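You operate a simulated robot arm through the tools that you are given. There is no shell and no other tool. Be economical: measure what you need, move in short steps, check, and stop when the job is done.

You run a simulated robot arm. Do the job below in one go: nothing can be reset, and whatever is moved stays where it is left.

TASK
Put the purple band shaft on the staking bench shelf. Take the yellow sponge and put it on the clamping bench shelf. Fetch the long yellow tube and set it on the silver tray. The order is free.

It is judged by the outcome, as a careful person would: the job done as asked, and still so three seconds after it is handed in. It fails if anything else is knocked over, pushed out of place, dropped, spilled or broken.

THE ROBOT
A 7-joint arm with a fingered hand on a trunk, on a base that drives. Base frame: it is fixed to the floor where the robot stands at the start and does not move with it; the origin is under the middle of the robot, x ahead of it, y to its left, z up; the surface under the hand at the start is at about z = 870. Units: mm, rad, N and s.
With the tool pointing down near the work surface it reaches from about 340 to 820 mm from the robot's upright axis, wherever it stands. Its first joint turns from -2.007 to 2.007 rad. Places, roughly: clamping bench shelf [1500, -2500, 200]; long yellow tube (13x3x3 cm) [1600, -2100, 900]; purple band shaft (12x4x4 cm) [500, 200, 900]; silver tray (25x17x4 cm) [900, -400, 900]; staking bench shelf [3800, 0, 200]; yellow sponge (10x7x4 cm) [1000, -2800, 1200]. Payload 5 kg.
The TCP is the grasp point between the finger pads, 32 mm short of the fingertips. In the tool frame z runs along the fingers and y along their closing line. Largest opening 160 mm; the body of the gripper starts 89 mm behind the TCP. The gripper is a hand of 4 fingers: y runs from the thumb to the fingers, the wrist lies at [0, 0, -267] in the tool frame, and closing takes about 1.5 s.
Orientation is that of the tool frame in the base frame, as a unit quaternion [x, y, z, w]. With the fingers straight down and closing along the base's y, the tool's x points along the base's -x, its y along +y and its z along -z.

THE INTERFACE
- The arm moves only by the tool step_arm. Its argument "plan" is a list of rows, each a list of 2 entries, a list of its own where there are three numbers: the shift along the tool's x, y, z in units of 30 mm (1.0 is 30 mm), then the turn, a rotation vector about the tool's x, y, z in units of 4 degrees (1.0 is 4 degrees). In form: [[[tx, ty, tz], [wx, wy, wz]], ...]. A call has 1 to 20 rows; each row shifts and turns the commanded pose from where the row before left it, along the tool's axes as they then stand. "hand" is the closure in counts, from 0 (fully open) to 255 (shut), set as the call begins (left out, the last holds). A call with a number of a shift or a turn outside -1 to 1 is refused whole. Each row takes 0.2 s and may step no farther than 50 mm and 0.15 rad from the row before; otherwise, or with a gripper value out of range, the whole call is refused. Where a pose cannot be reached the arm comes as near as it can. A force on the tool above 40 N (or 10 N above the force at the start of the call, whichever is more), or a blocked arm, ends the call early, and 0.2 s more pass. The fingers move at their own pace (about 108 mm/s each) and stop on an object; they squeeze with about 22 N. The grip force told is the motor's: it shows also when the fingers shut on nothing. Time passes only in rows, and 0.2 s behind the last, so rows that do not move let the fingers close. It gives the time, the measured TCP pose, the force on the tool (base axes), the opening and the grip force at its end, in the units of the frame above (readings bear some noise), with the torque about the TCP (base axes, N m) and any sound that the robot's microphone picked up.
- Cameras (640 x 400 px; columns grow to the right, rows downward): "scene" is now at [24.4, 139.1, 1557.7]; the picture's right is [-0.21, -0.98, 0.00], its down [-0.65, 0.14, -0.74] and it looks along [0.72, -0.16, -0.67] (base axes); focal length 277 px, centre (320, 200). "wrist" rides on the gripper at [80, -4, -114] in the tool frame; the picture's right is [0.05, 1.00, 0.00], its down [-0.82, 0.04, -0.58] and it looks along [-0.58, 0.03, 0.82] (tool axes); focal length 265 px, centre (320, 200). There is no depth. A picture from a camera that has moved, and an enlarged one, comes with that camera's place and axes in the base frame and with its lens.
- get_image(camera): a new picture of that camera. No time passes.
- lift_body(by): slides the trunk up (or, below 0, down) by that many mm; the arm and the scene camera ride with it, the base frame stays. It gives what a move gives, with no picture.
- drive_base(legs): drives the robot by 1 to 6 legs, each [ahead, turn to the left] in mm and rad, along the robot's own axes; the way and the turn of a leg run together, so that a leg with both is an arc; at most 1500 mm and 3.142 rad a leg. The arm and the cameras ride along, it lands a little off, and it stops where it bumps. It gives what a move gives.
- move_fingers(finger1, finger2, finger3, thumb_bend): sets how far each is bent, from 0 (flat) to 100 (curled in); at 30 the hand is open as for a grip, at 70 the pads meet at the TCP. One left out holds its place. A second passes; each finger stops where it meets its share of the squeeze, and holds until it gets a number again. A gripper value or a shape takes the hand back. It gives what a move gives, with no picture; readings hold the bend of each and the force on the fingers (four entries, about 0 where the hand has none), thumb and palm.
- set_grasp(shape): the hand has 4 fingers and takes this shape, open, in about a second: jaw (thumb against the fingers, like two jaws); tri (thumb and two fingers); tip (a fingertip pinch); poke (one finger out to press); point (the index stretched); flat (the hand flat); cup (the hand cupped); fist (a fist). The gripper value then closes the fingers along that shape, each until it touches; the sizes above hold for jaw. It gives what a move gives, with no picture.
- aim_head(pan, tilt): turns the head with the scene camera to pan (to the left, within 2.705 rad either way) and tilt (down, from -0.506 to 1.204), counted from straight ahead of the robot. It gives what a move gives.
- enlarge(camera, box): a new picture of the part [left, top, right, bottom] of that camera's present view, enlarged. No time passes.
- finish_job(): hands the job in; it is judged then, once.

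Work in short steps. Places have to be worked out from the pictures, the camera data and where the tool is seen: move nearer, look again, correct. Check each grasp and each placing, and mend what went wrong. You have 165 turns and 112 pictures in all, those below and enlarged ones among them. Open the gripper and draw the arm clear of the work before you hand the job in, unless the task says otherwise; then end with one line.

The tools are called after ">>>" as name(argument=value, ...) on one line, values as JSON. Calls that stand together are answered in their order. step_arm: Moves the arm, as the interface text tells. Its arguments: {"type":"object","properties":{"plan":{"type":"array"},"hand":{"type":"number"}},"required":["plan"]} The other tools are called the same way: lift_body (by) slides the trunk up or down; set_grasp (shape) gives the hand a shape; move_fingers (finger1, finger2, finger3, thumb_bend) moves the fingers one by one; drive_base (legs) drives the base; aim_head (pan, tilt) turns the head that bears the scene camera; get_image (camera) takes a picture; enlarge (camera, box) takes an enlarged picture of a part of a camera's view; finish_job () hands the job in.

At the start:

```text
t: 0.0
tool_pos: [490.8, -196.8, 1118.6]
orientation: [0.0, 1.0, 0.0, 0.0]
wrist_force: [-1.2, 0.5, 0.8]
ft_torque: [0.0, 0.01, 0.04]
grip_width: 159.7
grasp_force: 0.0
shape: jaw
bend: [30.0, 30.0, 30.0, 30.0]
finger forces: [0.0, 0.0, 0.1, 0.0, 0.0, 0.0]
trunk travel left (down, up): [-675.0, 315.0]
robot x, y, heading: [-0.6, -2.0, -0.001]
head pan, tilt: [-0.216, 0.735]
```

scene: 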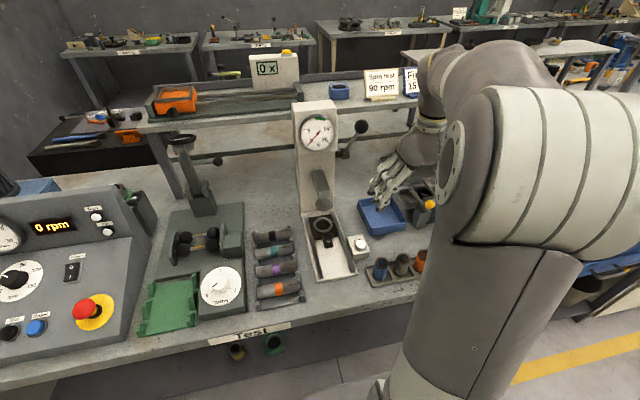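
wrist: 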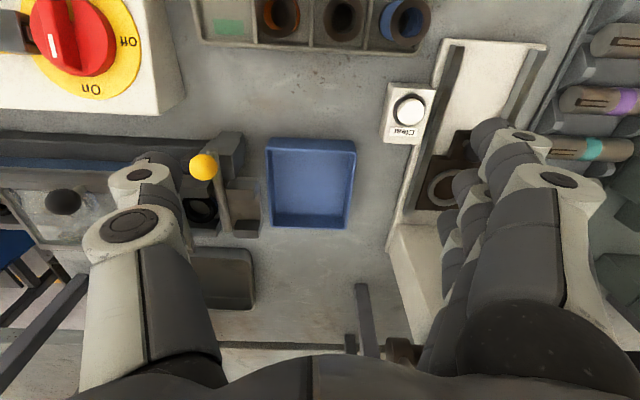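

The shafts lie in a rack with coloured bands at about pixel (275,268); I look closer.

>>> enlarge(camera="scene", box=[220, 210, 340, 320])

>>> enlarge(camera="wrist", box=[520, 20, 640, 220])

```text
3.64 times, centred on (280, 265) of scene
camera zoom: at [24.4, 139.1, 1557.7], right [-0.21, -0.98, 0.0], down [-0.65, 0.14, -0.74], along [0.72, -0.16, -0.67], focal length 1008 px, centre (466, -36)
```

zoom: 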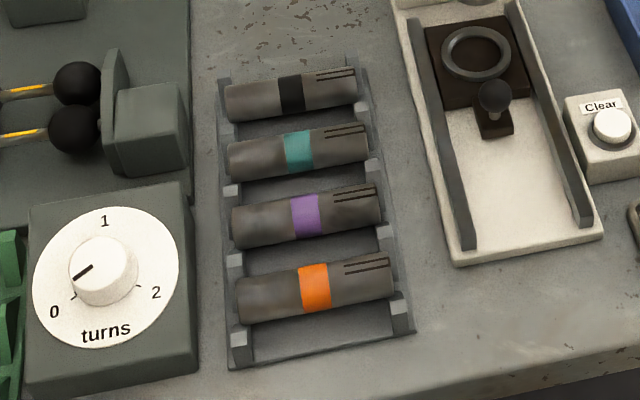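

```text
2.00 times, centred on (580, 120) of wrist
camera zoom: at [409.0, -201.8, 1231.3], right [-0.05, 1.0, 0.0], down [0.82, 0.04, 0.58], along [0.58, 0.03, -0.82], focal length 531 px, centre (-200, 360)
```

zoom: 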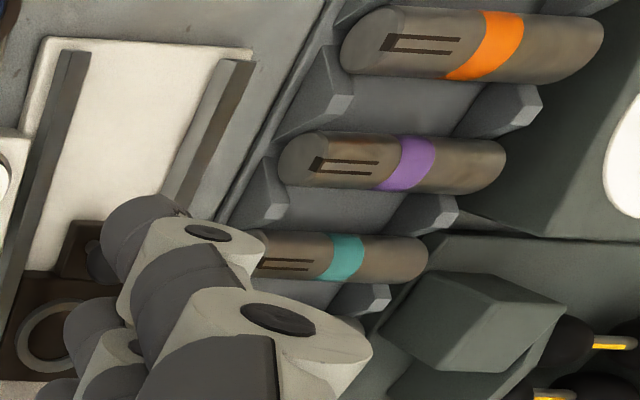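

The purple shaft lies along base y, centred near [476, 161], about 62 mm from its neighbours. I turn the hand by 90° about its z while moving it over the shaft, staying high.

>>> step_arm(plan=[[[0.02, 0.6, 0], [0, 0, 1]], [[0.06, 0.6, 0], [0, 0, 1]], [[0.1, 0.59, 0], [0, 0, 1]], [[0.15, 0.58, 0], [0, 0, 1]], [[0.19, 0.57, 0], [0, 0, 1]], [[0.22, 0.56, 0], [0, 0, 1]], [[0.26, 0.54, 0], [0, 0, 1]], [[0.3, 0.52, 0], [0, 0, 1]], [[0.34, 0.5, 0], [0, 0, 1]], [[0.37, 0.47, 0], [0, 0, 1]], [[0.4, 0.45, 0], [0, 0, 1]], [[0.43, 0.42, 0], [0, 0, 1]], [[0.46, 0.39, 0], [0, 0, 1]], [[0.49, 0.35, 0], [0, 0, 1]], [[0.51, 0.32, 0], [0, 0, 1]], [[0.53, 0.28, 0], [0, 0, 1]], [[0.55, 0.24, 0], [0, 0, 1]], [[0.56, 0.2, 0], [0, 0, 1]], [[0.58, 0.16, 0], [0, 0, 1]], [[0.59, 0.12, 0], [0, 0, 1]]])

>>> get_image(camera="wrist")

>>> get_image(camera="scene")

```text
t: 4.2
tool_pos: [476.6, 164.0, 1118.4]
orientation: [0.643, 0.766, -0.001, 0.001]
wrist_force: [0.4, 0.3, 0.3]
ft_torque: [0.0, -0.01, 0.0]
grip_width: 159.8
grasp_force: 0.1
shape: jaw
bend: [30.0, 30.0, 30.0, 30.0]
finger forces: [0.0, 0.0, 0.1, 0.1, 0.0, 0.0]
trunk travel left (down, up): [-675.0, 315.0]
robot x, y, heading: [1.1, 0.2, 0.0]
head pan, tilt: [-0.216, 0.735]
```

```text
107 pictures are left
camera wrist: at [458.6, 240.7, 1232.0], right [0.97, 0.22, 0.0], down [0.18, -0.8, 0.58], along [0.13, -0.56, -0.82], focal length 265 px, centre (320, 200)
```

wrist: 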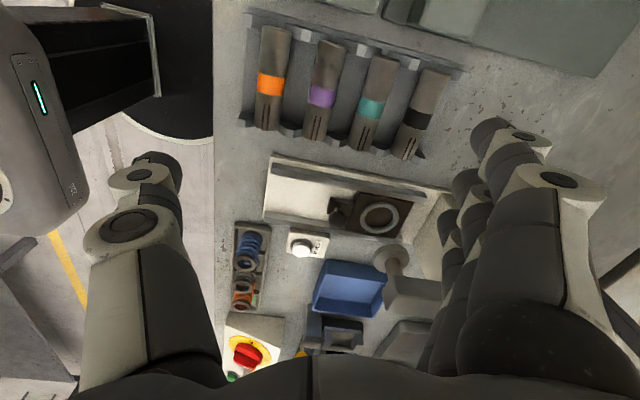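

```text
106 pictures are left
camera scene: at [24.5, 139.5, 1557.7], right [-0.21, -0.98, 0.0], down [-0.65, 0.14, -0.74], along [0.72, -0.16, -0.67], focal length 277 px, centre (320, 200)
```

scene: 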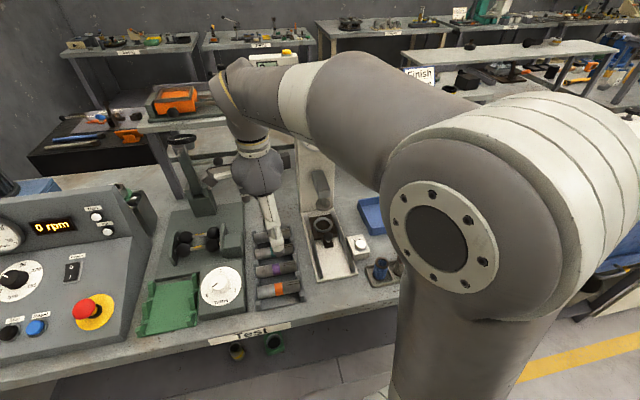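

The shaft is confirmed near [478, 163], top at about z 905–915. I finish the turn and pre-close the hand to about 60 mm, so the fingers fit the gaps.

>>> step_arm(plan=[[[0, 0, 1], [0, 0, 1]], [[0, 0, 1], [0, 0, 1]], [[0, 0, 1], [0, 0, 0.5]], [[0, 0, 0], [0, 0, 0]], [[0, 0, 0], [0, 0, 0]]], hand=158)

>>> get_image(camera="wrist")

```text
t: 5.4
tool_pos: [475.5, 161.9, 1026.5]
orientation: [0.707, 0.708, 0.0, 0.0]
wrist_force: [-0.6, -0.5, -0.1]
ft_torque: [0.0, -0.04, 0.02]
grip_width: 61.4
grasp_force: 0.1
shape: jaw
bend: [73.0, 73.0, 73.0, 70.0]
finger forces: [0.1, 0.0, 0.0, 0.1, 0.0, 0.0]
trunk travel left (down, up): [-675.0, 315.0]
robot x, y, heading: [-4.1, 3.4, 0.005]
head pan, tilt: [-0.216, 0.735]
```

```text
105 pictures are left
camera wrist: at [471.5, 241.6, 1139.2], right [1.0, 0.05, 0.0], down [0.04, -0.82, 0.58], along [0.03, -0.58, -0.82], focal length 265 px, centre (320, 200)
```

wrist: 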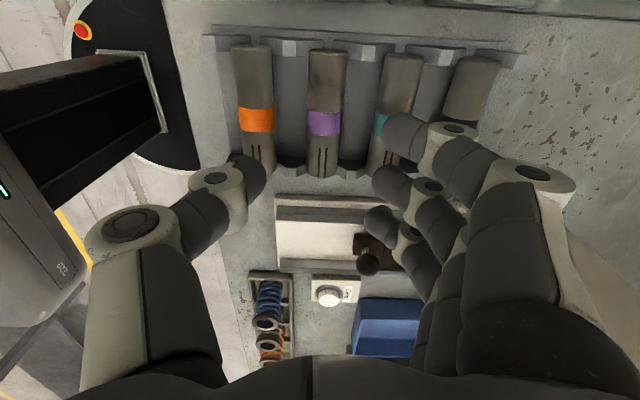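

Opening is 61 mm; the shaft's axis is at x≈478. I shift 3 mm and descend to about z 950, then look again.

>>> step_arm(plan=[[[0, 0.1, 1], [0, 0, 0]], [[0, 0, 0.8], [0, 0, 0]], [[0, 0, 0.6], [0, 0, 0]], [[0, 0, 0], [0, 0, 0]]])

>>> get_image(camera="wrist")

>>> enlarge(camera="scene", box=[220, 200, 340, 310])

```text
t: 6.4
tool_pos: [481.6, 162.7, 953.9]
orientation: [0.707, 0.707, 0.0, 0.0]
wrist_force: [0.2, -0.6, -0.8]
ft_torque: [0.03, 0.01, 0.0]
grip_width: 61.5
grasp_force: 0.1
shape: jaw
bend: [73.0, 73.0, 73.0, 70.0]
finger forces: [0.1, 0.0, 0.0, 0.0, 0.0, 0.1]
trunk travel left (down, up): [-675.0, 315.0]
robot x, y, heading: [2.5, -1.7, 0.0]
head pan, tilt: [-0.216, 0.735]
```

```text
104 pictures are left
camera wrist: at [476.8, 242.9, 1067.3], right [1.0, 0.05, 0.0], down [0.04, -0.82, 0.58], along [0.03, -0.58, -0.82], focal length 265 px, centre (320, 200)
```

wrist: 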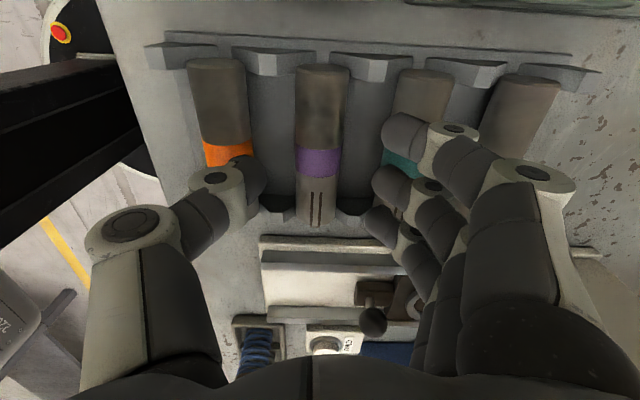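

```text
3.64 times, centred on (280, 255) of scene
camera zoom: at [24.5, 139.3, 1557.7], right [-0.21, -0.98, 0.0], down [-0.65, 0.14, -0.74], along [0.72, -0.16, -0.67], focal length 1008 px, centre (466, 0)
```

zoom: 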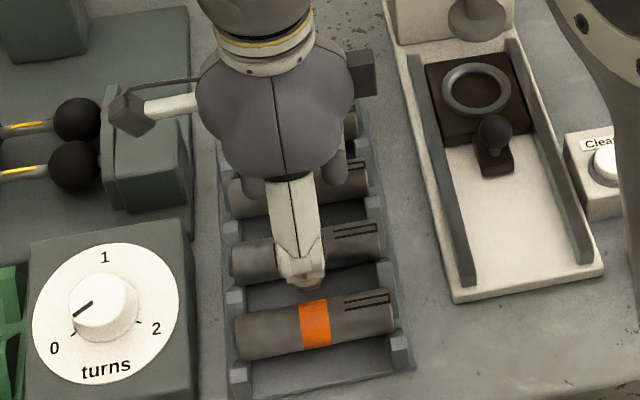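

The shaft is about 31 mm thick with ~31 mm gaps, so there is room. I lower to about z 908 gently.

>>> step_arm(plan=[[[0, -0.06, 0.5], [0, 0, 0]], [[0, 0, 0.5], [0, 0, 0]], [[0, 0, 0.3], [0, 0, 0]], [[0, 0, 0.2], [0, 0, 0]], [[0, 0, 0], [0, 0, 0]]])

>>> get_image(camera="wrist")

```text
t: 7.2
tool_pos: [479.3, 163.3, 922.8]
orientation: [0.708, 0.707, 0.004, 0.003]
wrist_force: [-9.9, -4.2, 24.0]
ft_torque: [-0.08, -0.64, -0.13]
grip_width: 49.4
grasp_force: 0.0
shape: jaw
bend: [75.0, 75.0, 75.0, 72.0]
finger forces: [7.9, 8.7, 9.4, 0.1, 9.5, 0.1]
trunk travel left (down, up): [-675.0, 315.0]
robot x, y, heading: [1.5, 1.7, -0.0]
head pan, tilt: [-0.216, 0.735]
stopped in row 4: the force on the tool passed its limit at 45 N (the readings are from after the stop); the commanded pose is now the measured one
```

```text
102 pictures are left
camera wrist: at [473.7, 243.5, 1036.1], right [1.0, 0.05, 0.01], down [0.04, -0.82, 0.57], along [0.04, -0.57, -0.82], focal length 265 px, centre (320, 200)
```

wrist: 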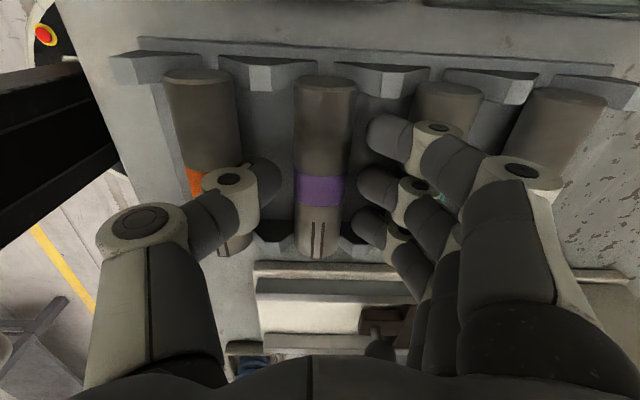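

The fingers touch something beside the shaft at z 923. I raise a few mm to ease the contact and close there.

>>> step_arm(plan=[[[0, 0, -0.15], [0, 0, 0]], [[0, 0, 0], [0, 0, 0]]])

>>> step_arm(plan=[[[0, 0, 0], [0, 0, 0]], [[0, 0, 0], [0, 0, 0]], [[0, 0, 0], [0, 0, 0]], [[0, 0, 0], [0, 0, 0]], [[0, 0, 0], [0, 0, 0]], [[0, 0, 0], [0, 0, 0]]], hand=255)

>>> get_image(camera="wrist")

```text
t: 7.8
tool_pos: [479.0, 164.8, 926.0]
orientation: [0.706, 0.708, 0.003, 0.002]
wrist_force: [-5.3, -0.6, 10.6]
ft_torque: [-0.02, -0.26, -0.1]
grip_width: 51.3
grasp_force: 0.0
shape: jaw
bend: [74.0, 75.0, 75.0, 72.0]
finger forces: [4.7, 4.6, 4.5, 0.1, 6.2, 0.0]
trunk travel left (down, up): [-675.0, 315.0]
robot x, y, heading: [-2.6, -3.3, 0.003]
head pan, tilt: [-0.216, 0.735]
```

```text
t: 9.2
tool_pos: [480.8, 164.8, 923.4]
orientation: [0.706, 0.708, 0.003, 0.002]
wrist_force: [-2.4, -1.2, 0.3]
ft_torque: [-0.01, 0.09, 0.02]
grip_width: 26.8
grasp_force: 21.7
shape: jaw
bend: [73.0, 73.0, 73.0, 71.0]
finger forces: [4.7, 4.9, 4.9, 0.0, 17.4, 0.1]
trunk travel left (down, up): [-675.0, 315.0]
robot x, y, heading: [-3.1, -2.1, -0.003]
head pan, tilt: [-0.216, 0.735]
```

```text
101 pictures are left
camera wrist: at [474.9, 243.6, 1038.0], right [1.0, 0.05, 0.01], down [0.04, -0.82, 0.58], along [0.04, -0.57, -0.82], focal length 265 px, centre (320, 200)
```

wrist: 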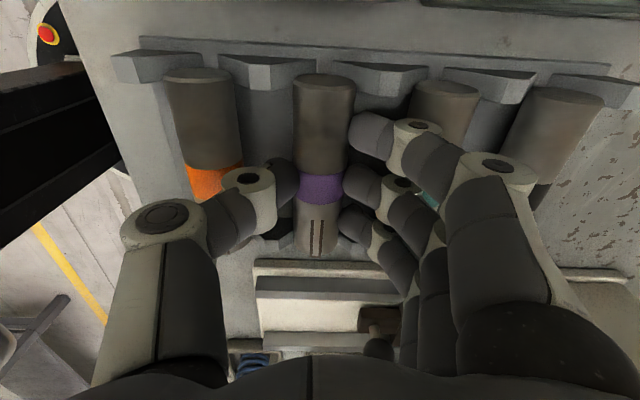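

The fingers hold the shaft (27 mm, 22 N). I lift slowly and check.

>>> step_arm(plan=[[[0, 0, -0.5], [0, 0, 0]], [[0, 0, -0.8], [0, 0, 0]], [[0, 0, -1], [0, 0, 0]], [[0, 0, -1], [0, 0, 0]], [[0, 0, 0], [0, 0, 0]]])

>>> get_image(camera="wrist")

>>> get_image(camera="scene")

```text
t: 10.4
tool_pos: [479.2, 163.5, 1024.6]
orientation: [0.707, 0.707, 0.003, 0.003]
wrist_force: [-0.6, 0.2, -3.8]
ft_torque: [0.04, 0.03, 0.01]
grip_width: 26.3
grasp_force: 21.7
shape: jaw
bend: [73.0, 73.0, 73.0, 70.0]
finger forces: [5.5, 5.3, 5.3, 0.1, 15.8, 0.0]
trunk travel left (down, up): [-675.0, 315.0]
robot x, y, heading: [0.4, -0.9, 0.001]
head pan, tilt: [-0.216, 0.735]
```

```text
100 pictures are left
camera wrist: at [474.9, 243.9, 1137.4], right [1.0, 0.05, 0.01], down [0.04, -0.82, 0.58], along [0.04, -0.57, -0.82], focal length 265 px, centre (320, 200)
```

wrist: 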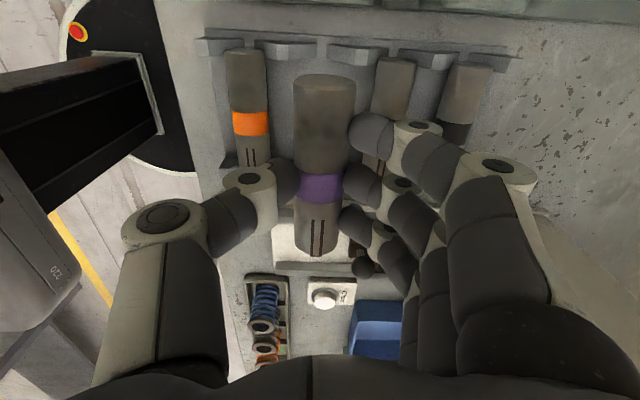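

```text
99 pictures are left
camera scene: at [24.5, 139.4, 1557.7], right [-0.21, -0.98, 0.0], down [-0.65, 0.14, -0.74], along [0.72, -0.16, -0.67], focal length 277 px, centre (320, 200)
```

scene: 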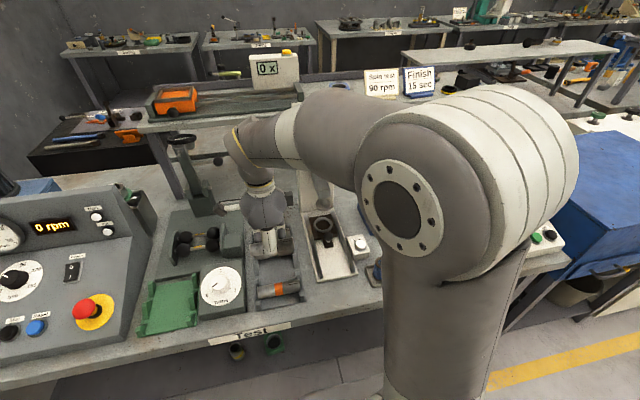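

The shaft is held. I lift further and survey the surroundings with the head to plan the drive.

>>> step_arm(plan=[[[0, 0, -1], [0, 0, 0]], [[0, 0, -1], [0, 0, 0]], [[0, 0, -1], [0, 0, 0]], [[0, 0, -1], [0, 0, 0]], [[0, 0, -1], [0, 0, 0]], [[0, 0, 0], [0, 0, 0]]])

>>> aim_head(pan=-0.9, tilt=0.35)

>>> get_image(camera="scene")

>>> aim_head(pan=-1.8, tilt=0.5)

>>> get_image(camera="scene")

>>> aim_head(pan=0.2, tilt=0.2)

>>> get_image(camera="scene")

```text
t: 11.8
tool_pos: [477.2, 164.3, 1171.8]
orientation: [0.706, 0.708, 0.003, 0.002]
wrist_force: [-0.5, 0.7, -3.4]
ft_torque: [0.02, 0.02, -0.03]
grip_width: 25.9
grasp_force: 22.1
shape: jaw
bend: [73.0, 73.0, 73.0, 70.0]
finger forces: [5.2, 5.1, 5.0, 0.0, 15.4, 0.0]
trunk travel left (down, up): [-675.0, 315.0]
robot x, y, heading: [-2.2, 0.2, 0.001]
head pan, tilt: [-0.216, 0.735]
```

```text
t: 12.9
tool_pos: [477.3, 164.7, 1171.8]
orientation: [0.707, 0.707, 0.003, 0.001]
wrist_force: [-0.2, 0.4, -2.8]
ft_torque: [0.0, 0.03, 0.01]
grip_width: 26.3
grasp_force: 22.6
shape: jaw
bend: [73.0, 73.0, 73.0, 70.0]
finger forces: [5.2, 5.2, 5.1, 0.0, 15.4, 0.0]
trunk travel left (down, up): [-675.0, 315.0]
robot x, y, heading: [-1.9, -0.5, 0.005]
head pan, tilt: [-0.901, 0.351]
```

```text
98 pictures are left
camera scene: at [0.8, 84.4, 1592.0], right [-0.78, -0.62, 0.0], down [-0.21, 0.27, -0.94], along [0.58, -0.74, -0.34], focal length 277 px, centre (320, 200)
```

scene: 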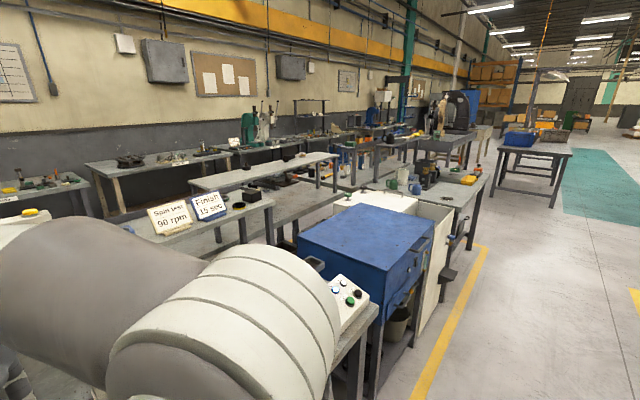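

```text
t: 14.1
tool_pos: [478.7, 166.1, 1171.2]
orientation: [0.707, 0.707, 0.003, 0.002]
wrist_force: [0.0, 0.0, -3.4]
ft_torque: [0.03, 0.02, -0.03]
grip_width: 26.3
grasp_force: 21.9
shape: jaw
bend: [73.0, 73.0, 73.0, 70.0]
finger forces: [5.2, 5.1, 5.1, 0.0, 15.3, 0.0]
trunk travel left (down, up): [-675.0, 315.0]
robot x, y, heading: [-1.0, -1.3, -0.003]
head pan, tilt: [-1.799, 0.499]
```

```text
97 pictures are left
camera scene: at [-77.6, 68.6, 1578.4], right [-0.97, 0.23, 0.0], down [0.11, 0.47, -0.88], along [-0.2, -0.86, -0.48], focal length 277 px, centre (320, 200)
```

scene: 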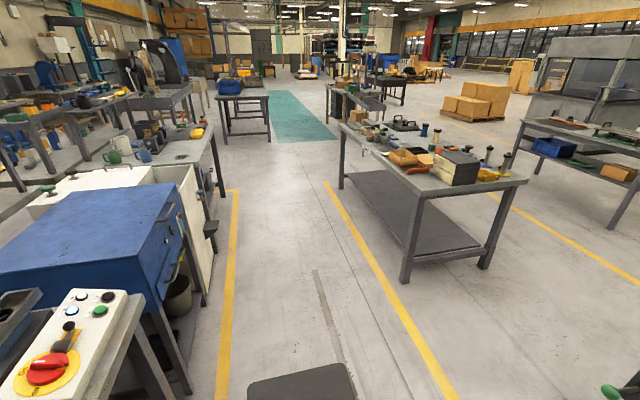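

```text
t: 16.0
tool_pos: [478.5, 163.9, 1171.4]
orientation: [0.706, 0.708, 0.003, 0.002]
wrist_force: [0.8, -0.9, -3.8]
ft_torque: [0.05, -0.04, 0.0]
grip_width: 26.4
grasp_force: 22.5
shape: jaw
bend: [73.0, 73.0, 73.0, 70.0]
finger forces: [5.2, 5.1, 5.2, 0.1, 15.5, 0.1]
trunk travel left (down, up): [-675.0, 315.0]
robot x, y, heading: [0.2, -2.2, -0.002]
head pan, tilt: [0.201, 0.201]
```

```text
96 pictures are left
camera scene: at [34.2, 175.8, 1606.0], right [0.2, -0.98, 0.0], down [-0.2, -0.04, -0.98], along [0.96, 0.2, -0.2], focal length 277 px, centre (320, 200)
```

scene: 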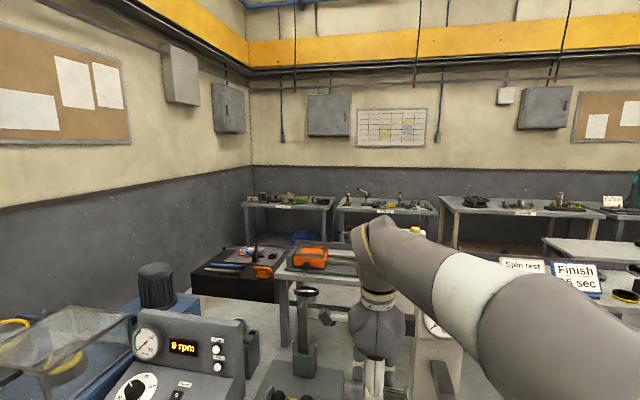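

The benches carry labels; I zoom in on the back row and on the right-hand side.

>>> enlarge(camera="scene", box=[220, 170, 640, 330])

>>> aim_head(pan=-0.9, tilt=0.3)

>>> enlarge(camera="scene", box=[80, 60, 360, 235])

>>> enlarge(camera="scene", box=[320, 60, 600, 235])

```text
1.52 times, centred on (430, 250) of scene
camera zoom: at [34.2, 175.8, 1606.0], right [0.2, -0.98, 0.0], down [-0.2, -0.04, -0.98], along [0.96, 0.2, -0.2], focal length 422 px, centre (152, 124)
```

zoom: 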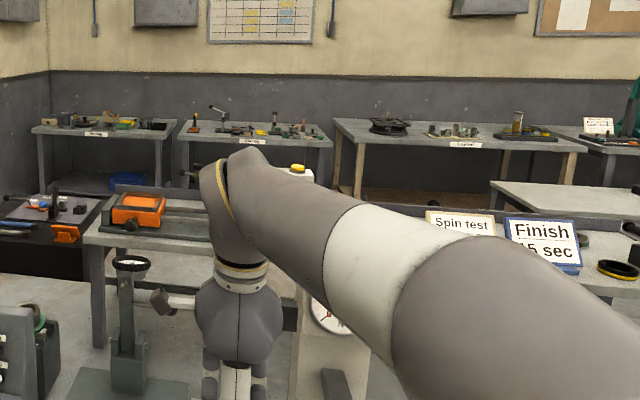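

```text
t: 17.4
tool_pos: [478.3, 163.8, 1171.6]
orientation: [0.707, 0.708, 0.003, 0.002]
wrist_force: [0.4, 0.6, -3.8]
ft_torque: [-0.03, -0.01, 0.0]
grip_width: 26.3
grasp_force: 22.0
shape: jaw
bend: [73.0, 73.0, 73.0, 70.0]
finger forces: [5.2, 5.2, 5.1, 0.0, 15.5, 0.1]
trunk travel left (down, up): [-675.0, 315.0]
robot x, y, heading: [0.4, -3.6, -0.0]
head pan, tilt: [-0.901, 0.3]
```

```text
2.29 times, centred on (220, 148) of scene
camera zoom: at [1.0, 84.2, 1596.8], right [-0.78, -0.62, 0.0], down [-0.18, 0.23, -0.96], along [0.59, -0.75, -0.3], focal length 633 px, centre (549, 320)
```

zoom: 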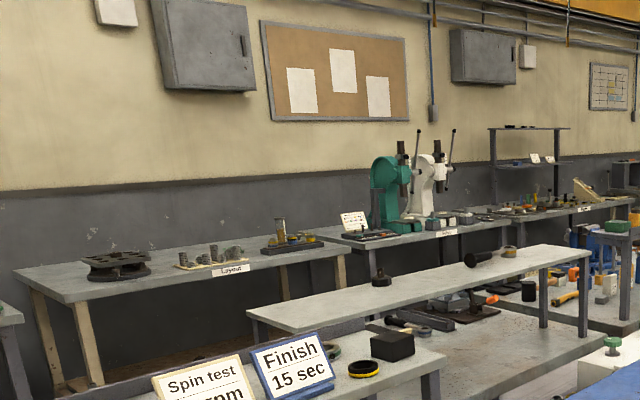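

```text
2.29 times, centred on (460, 148) of scene
camera zoom: at [1.0, 84.2, 1596.8], right [-0.78, -0.62, 0.0], down [-0.18, 0.23, -0.96], along [0.59, -0.75, -0.3], focal length 633 px, centre (0, 320)
```

zoom: 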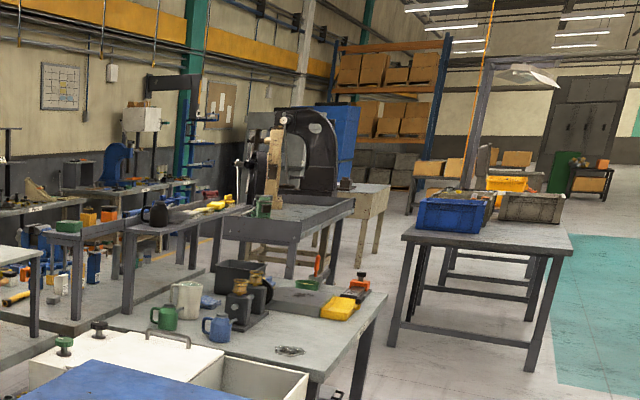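

I need a better map. I raise the trunk and look over the benches.

>>> lift_body(by=310)

>>> aim_head(pan=-0.55, tilt=0.4)

>>> get_image(camera="scene")

>>> aim_head(pan=-1.1, tilt=0.4)

>>> get_image(camera="scene")

>>> enlarge(camera="scene", box=[0, 50, 400, 300])

```text
t: 20.4
tool_pos: [478.5, 164.6, 1481.1]
orientation: [0.706, 0.708, 0.003, 0.002]
wrist_force: [-0.5, 0.4, -3.3]
ft_torque: [0.03, -0.02, 0.01]
grip_width: 26.1
grasp_force: 23.0
shape: jaw
bend: [73.0, 73.0, 73.0, 70.0]
finger forces: [5.2, 5.0, 5.1, 0.1, 15.2, 0.0]
trunk travel left (down, up): [-985.0, 5.0]
robot x, y, heading: [2.2, 2.7, -0.001]
head pan, tilt: [-0.901, 0.3]
```

```text
t: 21.3
tool_pos: [478.5, 164.3, 1480.6]
orientation: [0.706, 0.709, 0.003, 0.003]
wrist_force: [0.1, -0.5, -3.3]
ft_torque: [0.01, 0.02, -0.01]
grip_width: 26.1
grasp_force: 21.7
shape: jaw
bend: [73.0, 73.0, 73.0, 70.0]
finger forces: [5.3, 5.1, 5.1, 0.0, 15.3, 0.0]
trunk travel left (down, up): [-985.0, 5.0]
robot x, y, heading: [-1.4, 0.1, -0.005]
head pan, tilt: [-0.55, 0.4]
```

```text
92 pictures are left
camera scene: at [21.9, 108.8, 1897.5], right [-0.52, -0.85, 0.0], down [-0.33, 0.2, -0.92], along [0.79, -0.48, -0.39], focal length 277 px, centre (320, 200)
```

scene: 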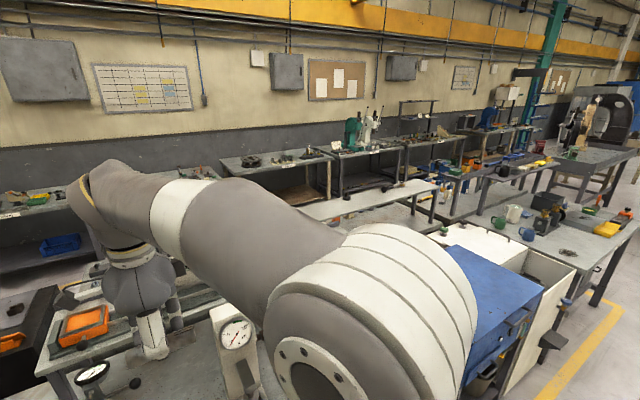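

```text
t: 22.2
tool_pos: [478.5, 165.5, 1482.1]
orientation: [0.706, 0.708, 0.004, 0.002]
wrist_force: [0.3, -0.2, -3.0]
ft_torque: [0.03, 0.01, -0.01]
grip_width: 26.0
grasp_force: 22.0
shape: jaw
bend: [73.0, 73.0, 73.0, 70.0]
finger forces: [5.2, 5.1, 5.1, 0.0, 15.3, 0.0]
trunk travel left (down, up): [-985.0, 5.0]
robot x, y, heading: [-0.9, 1.5, 0.001]
head pan, tilt: [-1.1, 0.4]
```

```text
91 pictures are left
camera scene: at [-14.9, 74.8, 1897.5], right [-0.89, -0.45, 0.0], down [-0.18, 0.35, -0.92], along [0.42, -0.82, -0.39], focal length 277 px, centre (320, 200)
```

scene: 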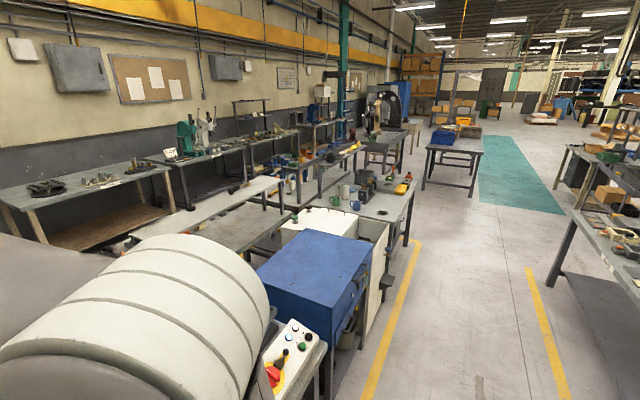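

```text
1.60 times, centred on (200, 175) of scene
camera zoom: at [-14.9, 74.8, 1897.5], right [-0.89, -0.45, 0.0], down [-0.18, 0.35, -0.92], along [0.42, -0.82, -0.39], focal length 443 px, centre (512, 240)
```

zoom: 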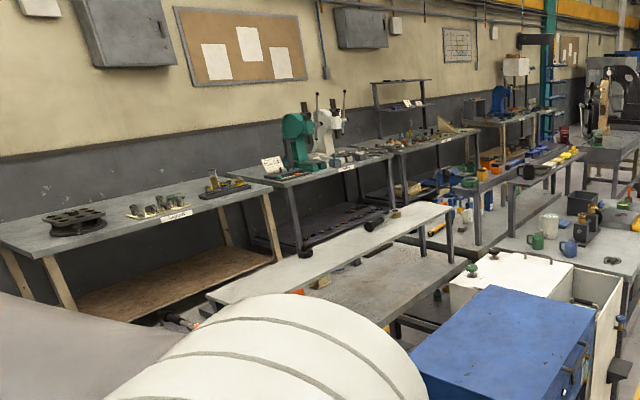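

The middle row lies at x≈1500–1900 and the back row at x≈3300. I check whether there is a way round the left end of this bench.

>>> aim_head(pan=0.9, tilt=0.6)

>>> get_image(camera="scene")

>>> aim_head(pan=0.15, tilt=0.5)

>>> get_image(camera="scene")

```text
t: 24.2
tool_pos: [479.3, 165.3, 1482.3]
orientation: [0.706, 0.708, 0.003, 0.003]
wrist_force: [-0.5, -0.6, -3.6]
ft_torque: [0.01, 0.0, -0.01]
grip_width: 26.2
grasp_force: 22.2
shape: jaw
bend: [73.0, 73.0, 73.0, 70.0]
finger forces: [5.2, 5.2, 5.2, 0.1, 15.3, 0.1]
trunk travel left (down, up): [-985.0, 5.0]
robot x, y, heading: [-0.1, 0.1, -0.001]
head pan, tilt: [0.901, 0.6]
```

```text
89 pictures are left
camera scene: at [-2.1, 226.6, 1879.3], right [0.78, -0.62, 0.0], down [-0.35, -0.44, -0.82], along [0.51, 0.65, -0.57], focal length 277 px, centre (320, 200)
```

scene: 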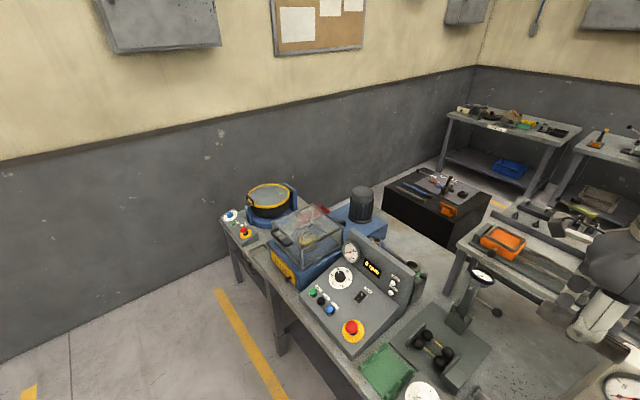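

```text
t: 25.3
tool_pos: [478.7, 165.7, 1481.8]
orientation: [0.707, 0.708, 0.003, 0.002]
wrist_force: [-0.2, 0.4, -4.1]
ft_torque: [0.04, 0.02, 0.0]
grip_width: 26.1
grasp_force: 22.0
shape: jaw
bend: [73.0, 73.0, 73.0, 70.0]
finger forces: [5.2, 5.0, 5.1, 0.0, 15.3, 0.0]
trunk travel left (down, up): [-985.0, 5.0]
robot x, y, heading: [-1.4, -3.4, 0.003]
head pan, tilt: [0.15, 0.499]
```

```text
88 pictures are left
camera scene: at [32.9, 171.1, 1888.3], right [0.15, -0.99, 0.0], down [-0.47, -0.07, -0.88], along [0.87, 0.13, -0.48], focal length 277 px, centre (320, 200)
```

scene: 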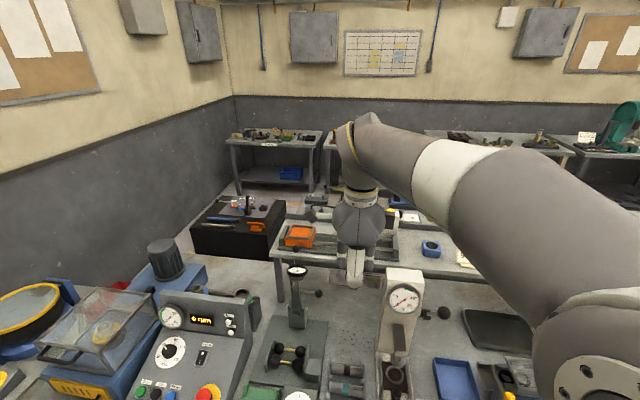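

The left side is too narrow; the way is down the right aisle and round. The dark tray on this bench (~[900,-400]) is the silver tray. I back off, turn right and drive down the aisle.

>>> drive_base(legs=[[-350, 0], [0, -1.571], [1300, 0]])

>>> aim_head(pan=0.7, tilt=0.45)

>>> get_image(camera="scene")

>>> aim_head(pan=0.1, tilt=0.45)

>>> get_image(camera="scene")

```text
t: 37.5
tool_pos: [-238.4, -1789.7, 1482.4]
orientation: [1.0, -0.018, 0.001, 0.003]
wrist_force: [0.2, -0.1, -3.8]
ft_torque: [0.02, 0.0, 0.0]
grip_width: 25.8
grasp_force: 22.0
shape: jaw
bend: [73.0, 73.0, 73.0, 70.0]
finger forces: [5.0, 5.0, 5.0, 0.1, 14.7, 0.1]
trunk travel left (down, up): [-985.0, 5.0]
robot x, y, heading: [-385.1, -1302.9, -1.61]
head pan, tilt: [0.15, 0.499]
```

```text
t: 38.5
tool_pos: [-238.2, -1789.7, 1481.7]
orientation: [1.0, -0.018, 0.001, 0.004]
wrist_force: [0.5, -0.3, -3.2]
ft_torque: [-0.04, -0.02, -0.01]
grip_width: 26.0
grasp_force: 21.9
shape: jaw
bend: [73.0, 73.0, 73.0, 70.0]
finger forces: [5.1, 5.1, 5.0, 0.1, 14.7, 0.0]
trunk travel left (down, up): [-985.0, 5.0]
robot x, y, heading: [-386.6, -1304.0, -1.612]
head pan, tilt: [0.7, 0.45]
```

```text
87 pictures are left
camera scene: at [-166.7, -1323.3, 1892.8], right [-0.79, -0.61, 0.0], down [-0.27, 0.34, -0.9], along [0.55, -0.71, -0.44], focal length 277 px, centre (320, 200)
```

scene: 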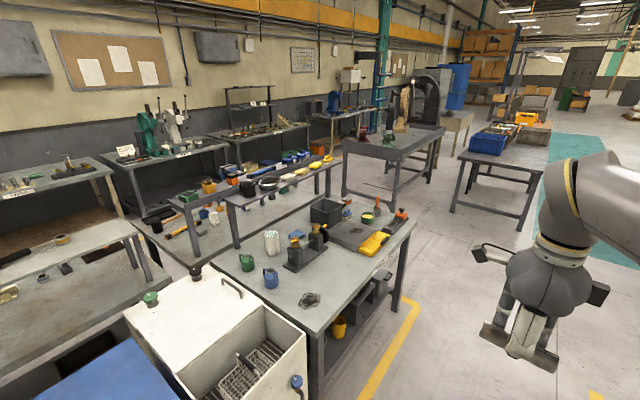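

```text
t: 39.5
tool_pos: [-237.7, -1789.6, 1482.1]
orientation: [1.0, -0.019, 0.001, 0.003]
wrist_force: [-0.2, 0.1, -4.8]
ft_torque: [0.03, 0.0, -0.05]
grip_width: 25.8
grasp_force: 22.5
shape: jaw
bend: [73.0, 73.0, 73.0, 70.0]
finger forces: [5.0, 4.9, 5.0, 0.0, 14.8, 0.0]
trunk travel left (down, up): [-985.0, 5.0]
robot x, y, heading: [-383.1, -1302.7, -1.611]
head pan, tilt: [0.099, 0.45]
```

```text
86 pictures are left
camera scene: at [-217.4, -1342.4, 1892.8], right [-1.0, -0.06, 0.0], down [-0.03, 0.43, -0.9], along [0.06, -0.9, -0.44], focal length 277 px, centre (320, 200)
```

scene: 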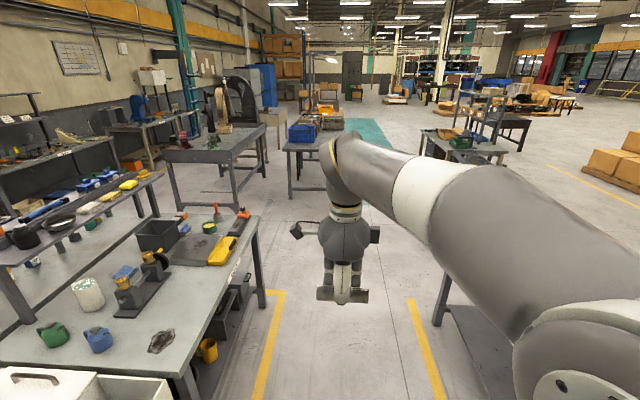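

I zoom in on the middle-row bench to locate the sponge and the tube.

>>> aim_head(pan=0.7, tilt=0.45)

>>> enlarge(camera="scene", box=[140, 130, 350, 261])

>>> enlarge(camera="scene", box=[0, 150, 240, 300])

```text
t: 40.5
tool_pos: [-238.6, -1789.8, 1481.7]
orientation: [1.0, -0.018, 0.001, 0.003]
wrist_force: [0.2, -0.5, -3.3]
ft_torque: [-0.01, -0.04, -0.01]
grip_width: 25.8
grasp_force: 21.7
shape: jaw
bend: [73.0, 73.0, 73.0, 70.0]
finger forces: [5.0, 5.1, 5.0, 0.0, 14.6, 0.0]
trunk travel left (down, up): [-985.0, 5.0]
robot x, y, heading: [-385.5, -1307.0, -1.61]
head pan, tilt: [0.7, 0.45]
```

```text
3.05 times, centred on (245, 196) of scene
camera zoom: at [-166.7, -1323.2, 1892.8], right [-0.79, -0.61, 0.0], down [-0.27, 0.34, -0.9], along [0.55, -0.71, -0.44], focal length 844 px, centre (549, 214)
```

zoom: 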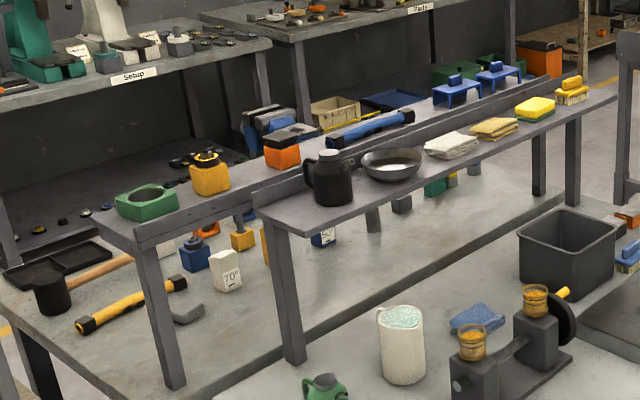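

```text
2.67 times, centred on (120, 225) of scene
camera zoom: at [-166.7, -1323.2, 1892.8], right [-0.79, -0.61, 0.0], down [-0.27, 0.34, -0.9], along [0.55, -0.71, -0.44], focal length 739 px, centre (853, 133)
```

zoom: 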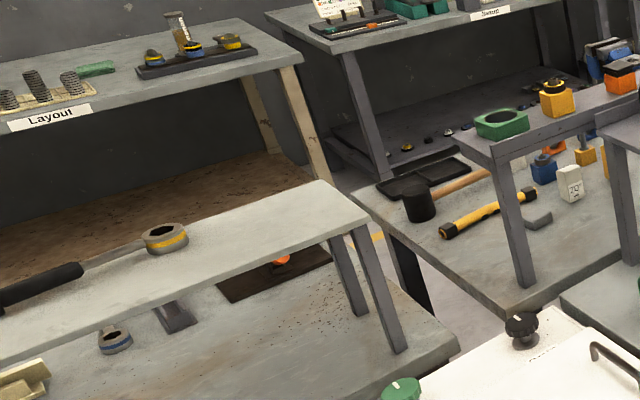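

The sponge sits on the upper shelf near [1100,-2900,1200], and a yellow rod lies on the clamping bench near [1540,-2030]. I drive to the cross aisle at y≈-3900 and turn left.

>>> drive_base(legs=[[0, 0.04], [1300, 0], [1250, 0], [0, 1.571]])

>>> aim_head(pan=0.0, tilt=0.5)

>>> get_image(camera="scene")

>>> aim_head(pan=0.75, tilt=0.5)

>>> get_image(camera="scene")

```text
t: 57.0
tool_pos: [79.4, -3701.5, 1482.3]
orientation: [0.722, 0.692, 0.002, 0.002]
wrist_force: [0.2, -0.2, -4.1]
ft_torque: [0.0, 0.02, -0.01]
grip_width: 25.9
grasp_force: 22.7
shape: jaw
bend: [73.0, 73.0, 73.0, 70.0]
finger forces: [4.8, 4.9, 4.9, 0.1, 14.3, 0.0]
trunk travel left (down, up): [-985.0, 5.0]
robot x, y, heading: [-406.6, -3847.2, -0.044]
head pan, tilt: [0.7, 0.45]
```

```text
t: 58.1
tool_pos: [78.9, -3701.0, 1481.1]
orientation: [0.722, 0.692, 0.003, 0.002]
wrist_force: [0.8, 0.7, -4.0]
ft_torque: [0.02, -0.04, -0.03]
grip_width: 25.6
grasp_force: 22.3
shape: jaw
bend: [73.0, 73.0, 73.0, 70.0]
finger forces: [4.9, 4.9, 4.9, 0.1, 14.3, 0.0]
trunk travel left (down, up): [-985.0, 5.0]
robot x, y, heading: [-406.5, -3848.6, -0.043]
head pan, tilt: [0.0, 0.499]
```

```text
83 pictures are left
camera scene: at [-364.5, -3688.5, 1888.3], right [-0.04, -1.0, 0.0], down [-0.48, 0.02, -0.88], along [0.88, -0.04, -0.48], focal length 277 px, centre (320, 200)
```

scene: 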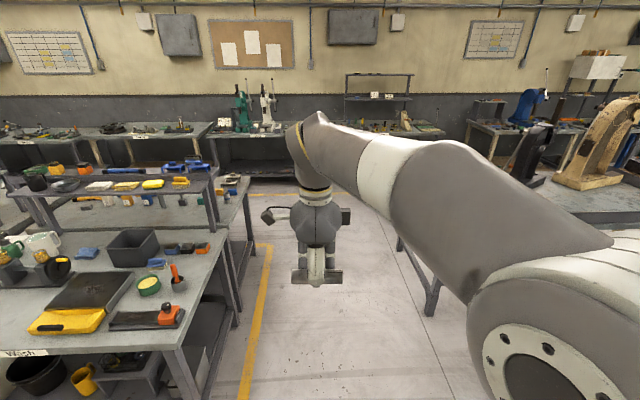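

```text
t: 59.2
tool_pos: [78.9, -3699.9, 1482.3]
orientation: [0.722, 0.692, 0.003, 0.002]
wrist_force: [0.3, -0.1, -4.3]
ft_torque: [0.0, 0.01, -0.02]
grip_width: 25.7
grasp_force: 21.9
shape: jaw
bend: [73.0, 73.0, 73.0, 70.0]
finger forces: [4.9, 4.8, 4.9, 0.0, 14.3, 0.0]
trunk travel left (down, up): [-985.0, 5.0]
robot x, y, heading: [-405.0, -3842.8, -0.043]
head pan, tilt: [0.75, 0.499]
```

```text
82 pictures are left
camera scene: at [-386.2, -3625.6, 1888.3], right [0.65, -0.76, 0.0], down [-0.36, -0.31, -0.88], along [0.67, 0.57, -0.48], focal length 277 px, centre (320, 200)
```

scene: 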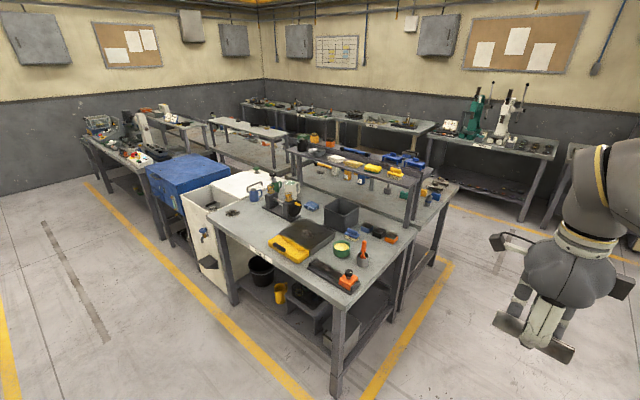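

The cross aisle is clear. I drive along it to x≈2500, then turn up the corridor between the middle and back rows.

>>> drive_base(legs=[[0, 0.043], [1450, 0], [1450, 0], [0, 1.571]])

>>> aim_head(pan=0.0, tilt=0.5)

>>> get_image(camera="scene")

>>> aim_head(pan=0.6, tilt=0.6)

>>> get_image(camera="scene")

```text
t: 77.2
tool_pos: [2257.9, -3377.5, 1481.3]
orientation: [-0.006, 1.0, 0.004, -0.001]
wrist_force: [-0.2, 0.1, -3.6]
ft_torque: [0.03, 0.01, -0.01]
grip_width: 25.5
grasp_force: 22.2
shape: jaw
bend: [73.0, 73.0, 73.0, 70.0]
finger forces: [4.8, 4.7, 4.8, 0.0, 13.9, 0.0]
trunk travel left (down, up): [-985.0, 5.0]
robot x, y, heading: [2433.0, -3857.0, 1.583]
head pan, tilt: [0.75, 0.499]
```

```text
t: 78.3
tool_pos: [2257.6, -3377.2, 1481.6]
orientation: [-0.006, 1.0, 0.003, -0.001]
wrist_force: [-0.1, 0.5, -4.8]
ft_torque: [0.01, 0.03, 0.04]
grip_width: 25.5
grasp_force: 22.3
shape: jaw
bend: [73.0, 73.0, 73.0, 70.0]
finger forces: [4.8, 4.7, 4.8, 0.0, 13.8, 0.0]
trunk travel left (down, up): [-985.0, 5.0]
robot x, y, heading: [2428.2, -3853.3, 1.579]
head pan, tilt: [0.0, 0.499]
```

```text
81 pictures are left
camera scene: at [2273.3, -3823.8, 1888.3], right [1.0, 0.01, 0.0], down [0.01, -0.48, -0.88], along [-0.01, 0.88, -0.48], focal length 277 px, centre (320, 200)
```

scene: 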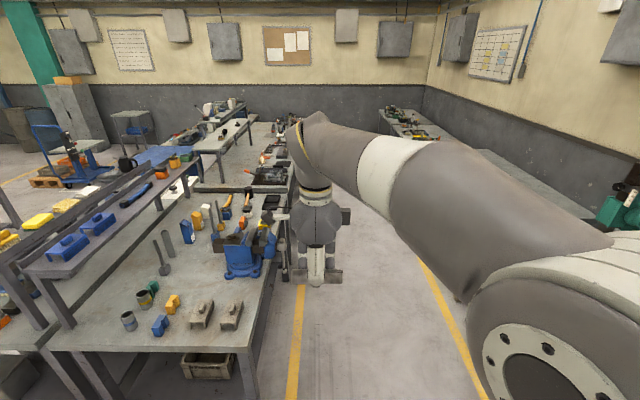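

```text
t: 79.3
tool_pos: [2257.4, -3377.1, 1481.2]
orientation: [-0.006, 1.0, 0.004, -0.001]
wrist_force: [0.8, -0.1, -3.7]
ft_torque: [-0.05, -0.01, 0.05]
grip_width: 25.3
grasp_force: 22.4
shape: jaw
bend: [73.0, 73.0, 73.0, 70.0]
finger forces: [4.7, 4.7, 4.8, 0.1, 13.9, 0.1]
trunk travel left (down, up): [-985.0, 5.0]
robot x, y, heading: [2426.7, -3851.7, 1.579]
head pan, tilt: [0.6, 0.6]
```

```text
80 pictures are left
camera scene: at [2223.8, -3842.3, 1879.3], right [0.82, 0.57, 0.0], down [0.32, -0.46, -0.82], along [-0.47, 0.68, -0.57], focal length 277 px, centre (320, 200)
```

scene: 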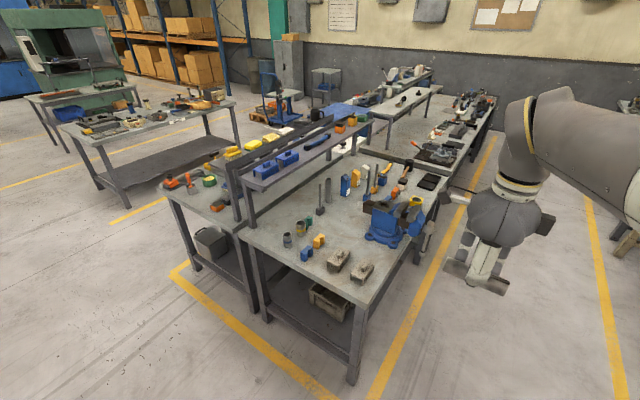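

The corridor is clear, x from about 2080 to 3200. I drive up it to y≈-100 and turn right to face the back row.

>>> drive_base(legs=[[0, -0.04], [1300, 0], [1300, 0], [1150, 0], [0, -1.54]])

>>> aim_head(pan=0.0, tilt=0.7)

>>> get_image(camera="scene")

>>> aim_head(pan=0.6, tilt=0.5)

>>> get_image(camera="scene")

```text
t: 101.5
tool_pos: [2967.6, 70.3, 1482.2]
orientation: [0.692, 0.722, 0.003, 0.001]
wrist_force: [0.3, 0.0, -3.5]
ft_torque: [0.05, 0.04, -0.01]
grip_width: 25.2
grasp_force: 22.3
shape: jaw
bend: [73.0, 73.0, 73.0, 70.0]
finger forces: [4.7, 4.6, 4.7, 0.0, 13.6, 0.1]
trunk travel left (down, up): [-985.0, 5.0]
robot x, y, heading: [2495.3, -112.3, 0.044]
head pan, tilt: [0.6, 0.6]
```

```text
t: 102.5
tool_pos: [2967.8, 69.8, 1482.1]
orientation: [0.692, 0.722, 0.003, 0.001]
wrist_force: [0.0, -0.4, -3.8]
ft_torque: [0.02, 0.0, -0.02]
grip_width: 25.2
grasp_force: 21.7
shape: jaw
bend: [73.0, 73.0, 73.0, 70.0]
finger forces: [4.8, 4.6, 4.6, 0.1, 13.6, 0.1]
trunk travel left (down, up): [-985.0, 5.0]
robot x, y, heading: [2498.2, -113.7, 0.04]
head pan, tilt: [0.0, 0.7]
```

```text
79 pictures are left
camera scene: at [2518.4, 44.6, 1870.6], right [0.04, -1.0, 0.0], down [-0.64, -0.03, -0.76], along [0.76, 0.03, -0.64], focal length 277 px, centre (320, 200)
```

scene: 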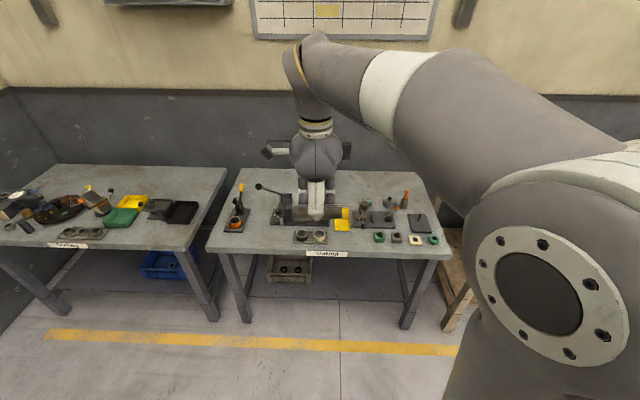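

```text
t: 103.5
tool_pos: [2967.8, 70.0, 1482.7]
orientation: [0.692, 0.721, 0.003, 0.002]
wrist_force: [0.0, 0.0, -3.6]
ft_torque: [-0.01, 0.01, 0.02]
grip_width: 25.2
grasp_force: 22.1
shape: jaw
bend: [73.0, 73.0, 73.0, 70.0]
finger forces: [4.6, 4.5, 4.5, 0.1, 13.5, 0.0]
trunk travel left (down, up): [-985.0, 5.0]
robot x, y, heading: [2498.0, -114.5, 0.039]
head pan, tilt: [0.6, 0.499]
```

```text
78 pictures are left
camera scene: at [2506.5, 95.4, 1888.3], right [0.6, -0.8, 0.0], down [-0.38, -0.29, -0.88], along [0.7, 0.52, -0.48], focal length 277 px, centre (320, 200)
```

scene: 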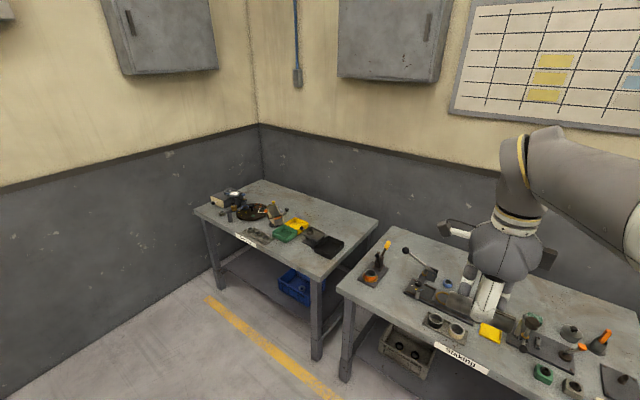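

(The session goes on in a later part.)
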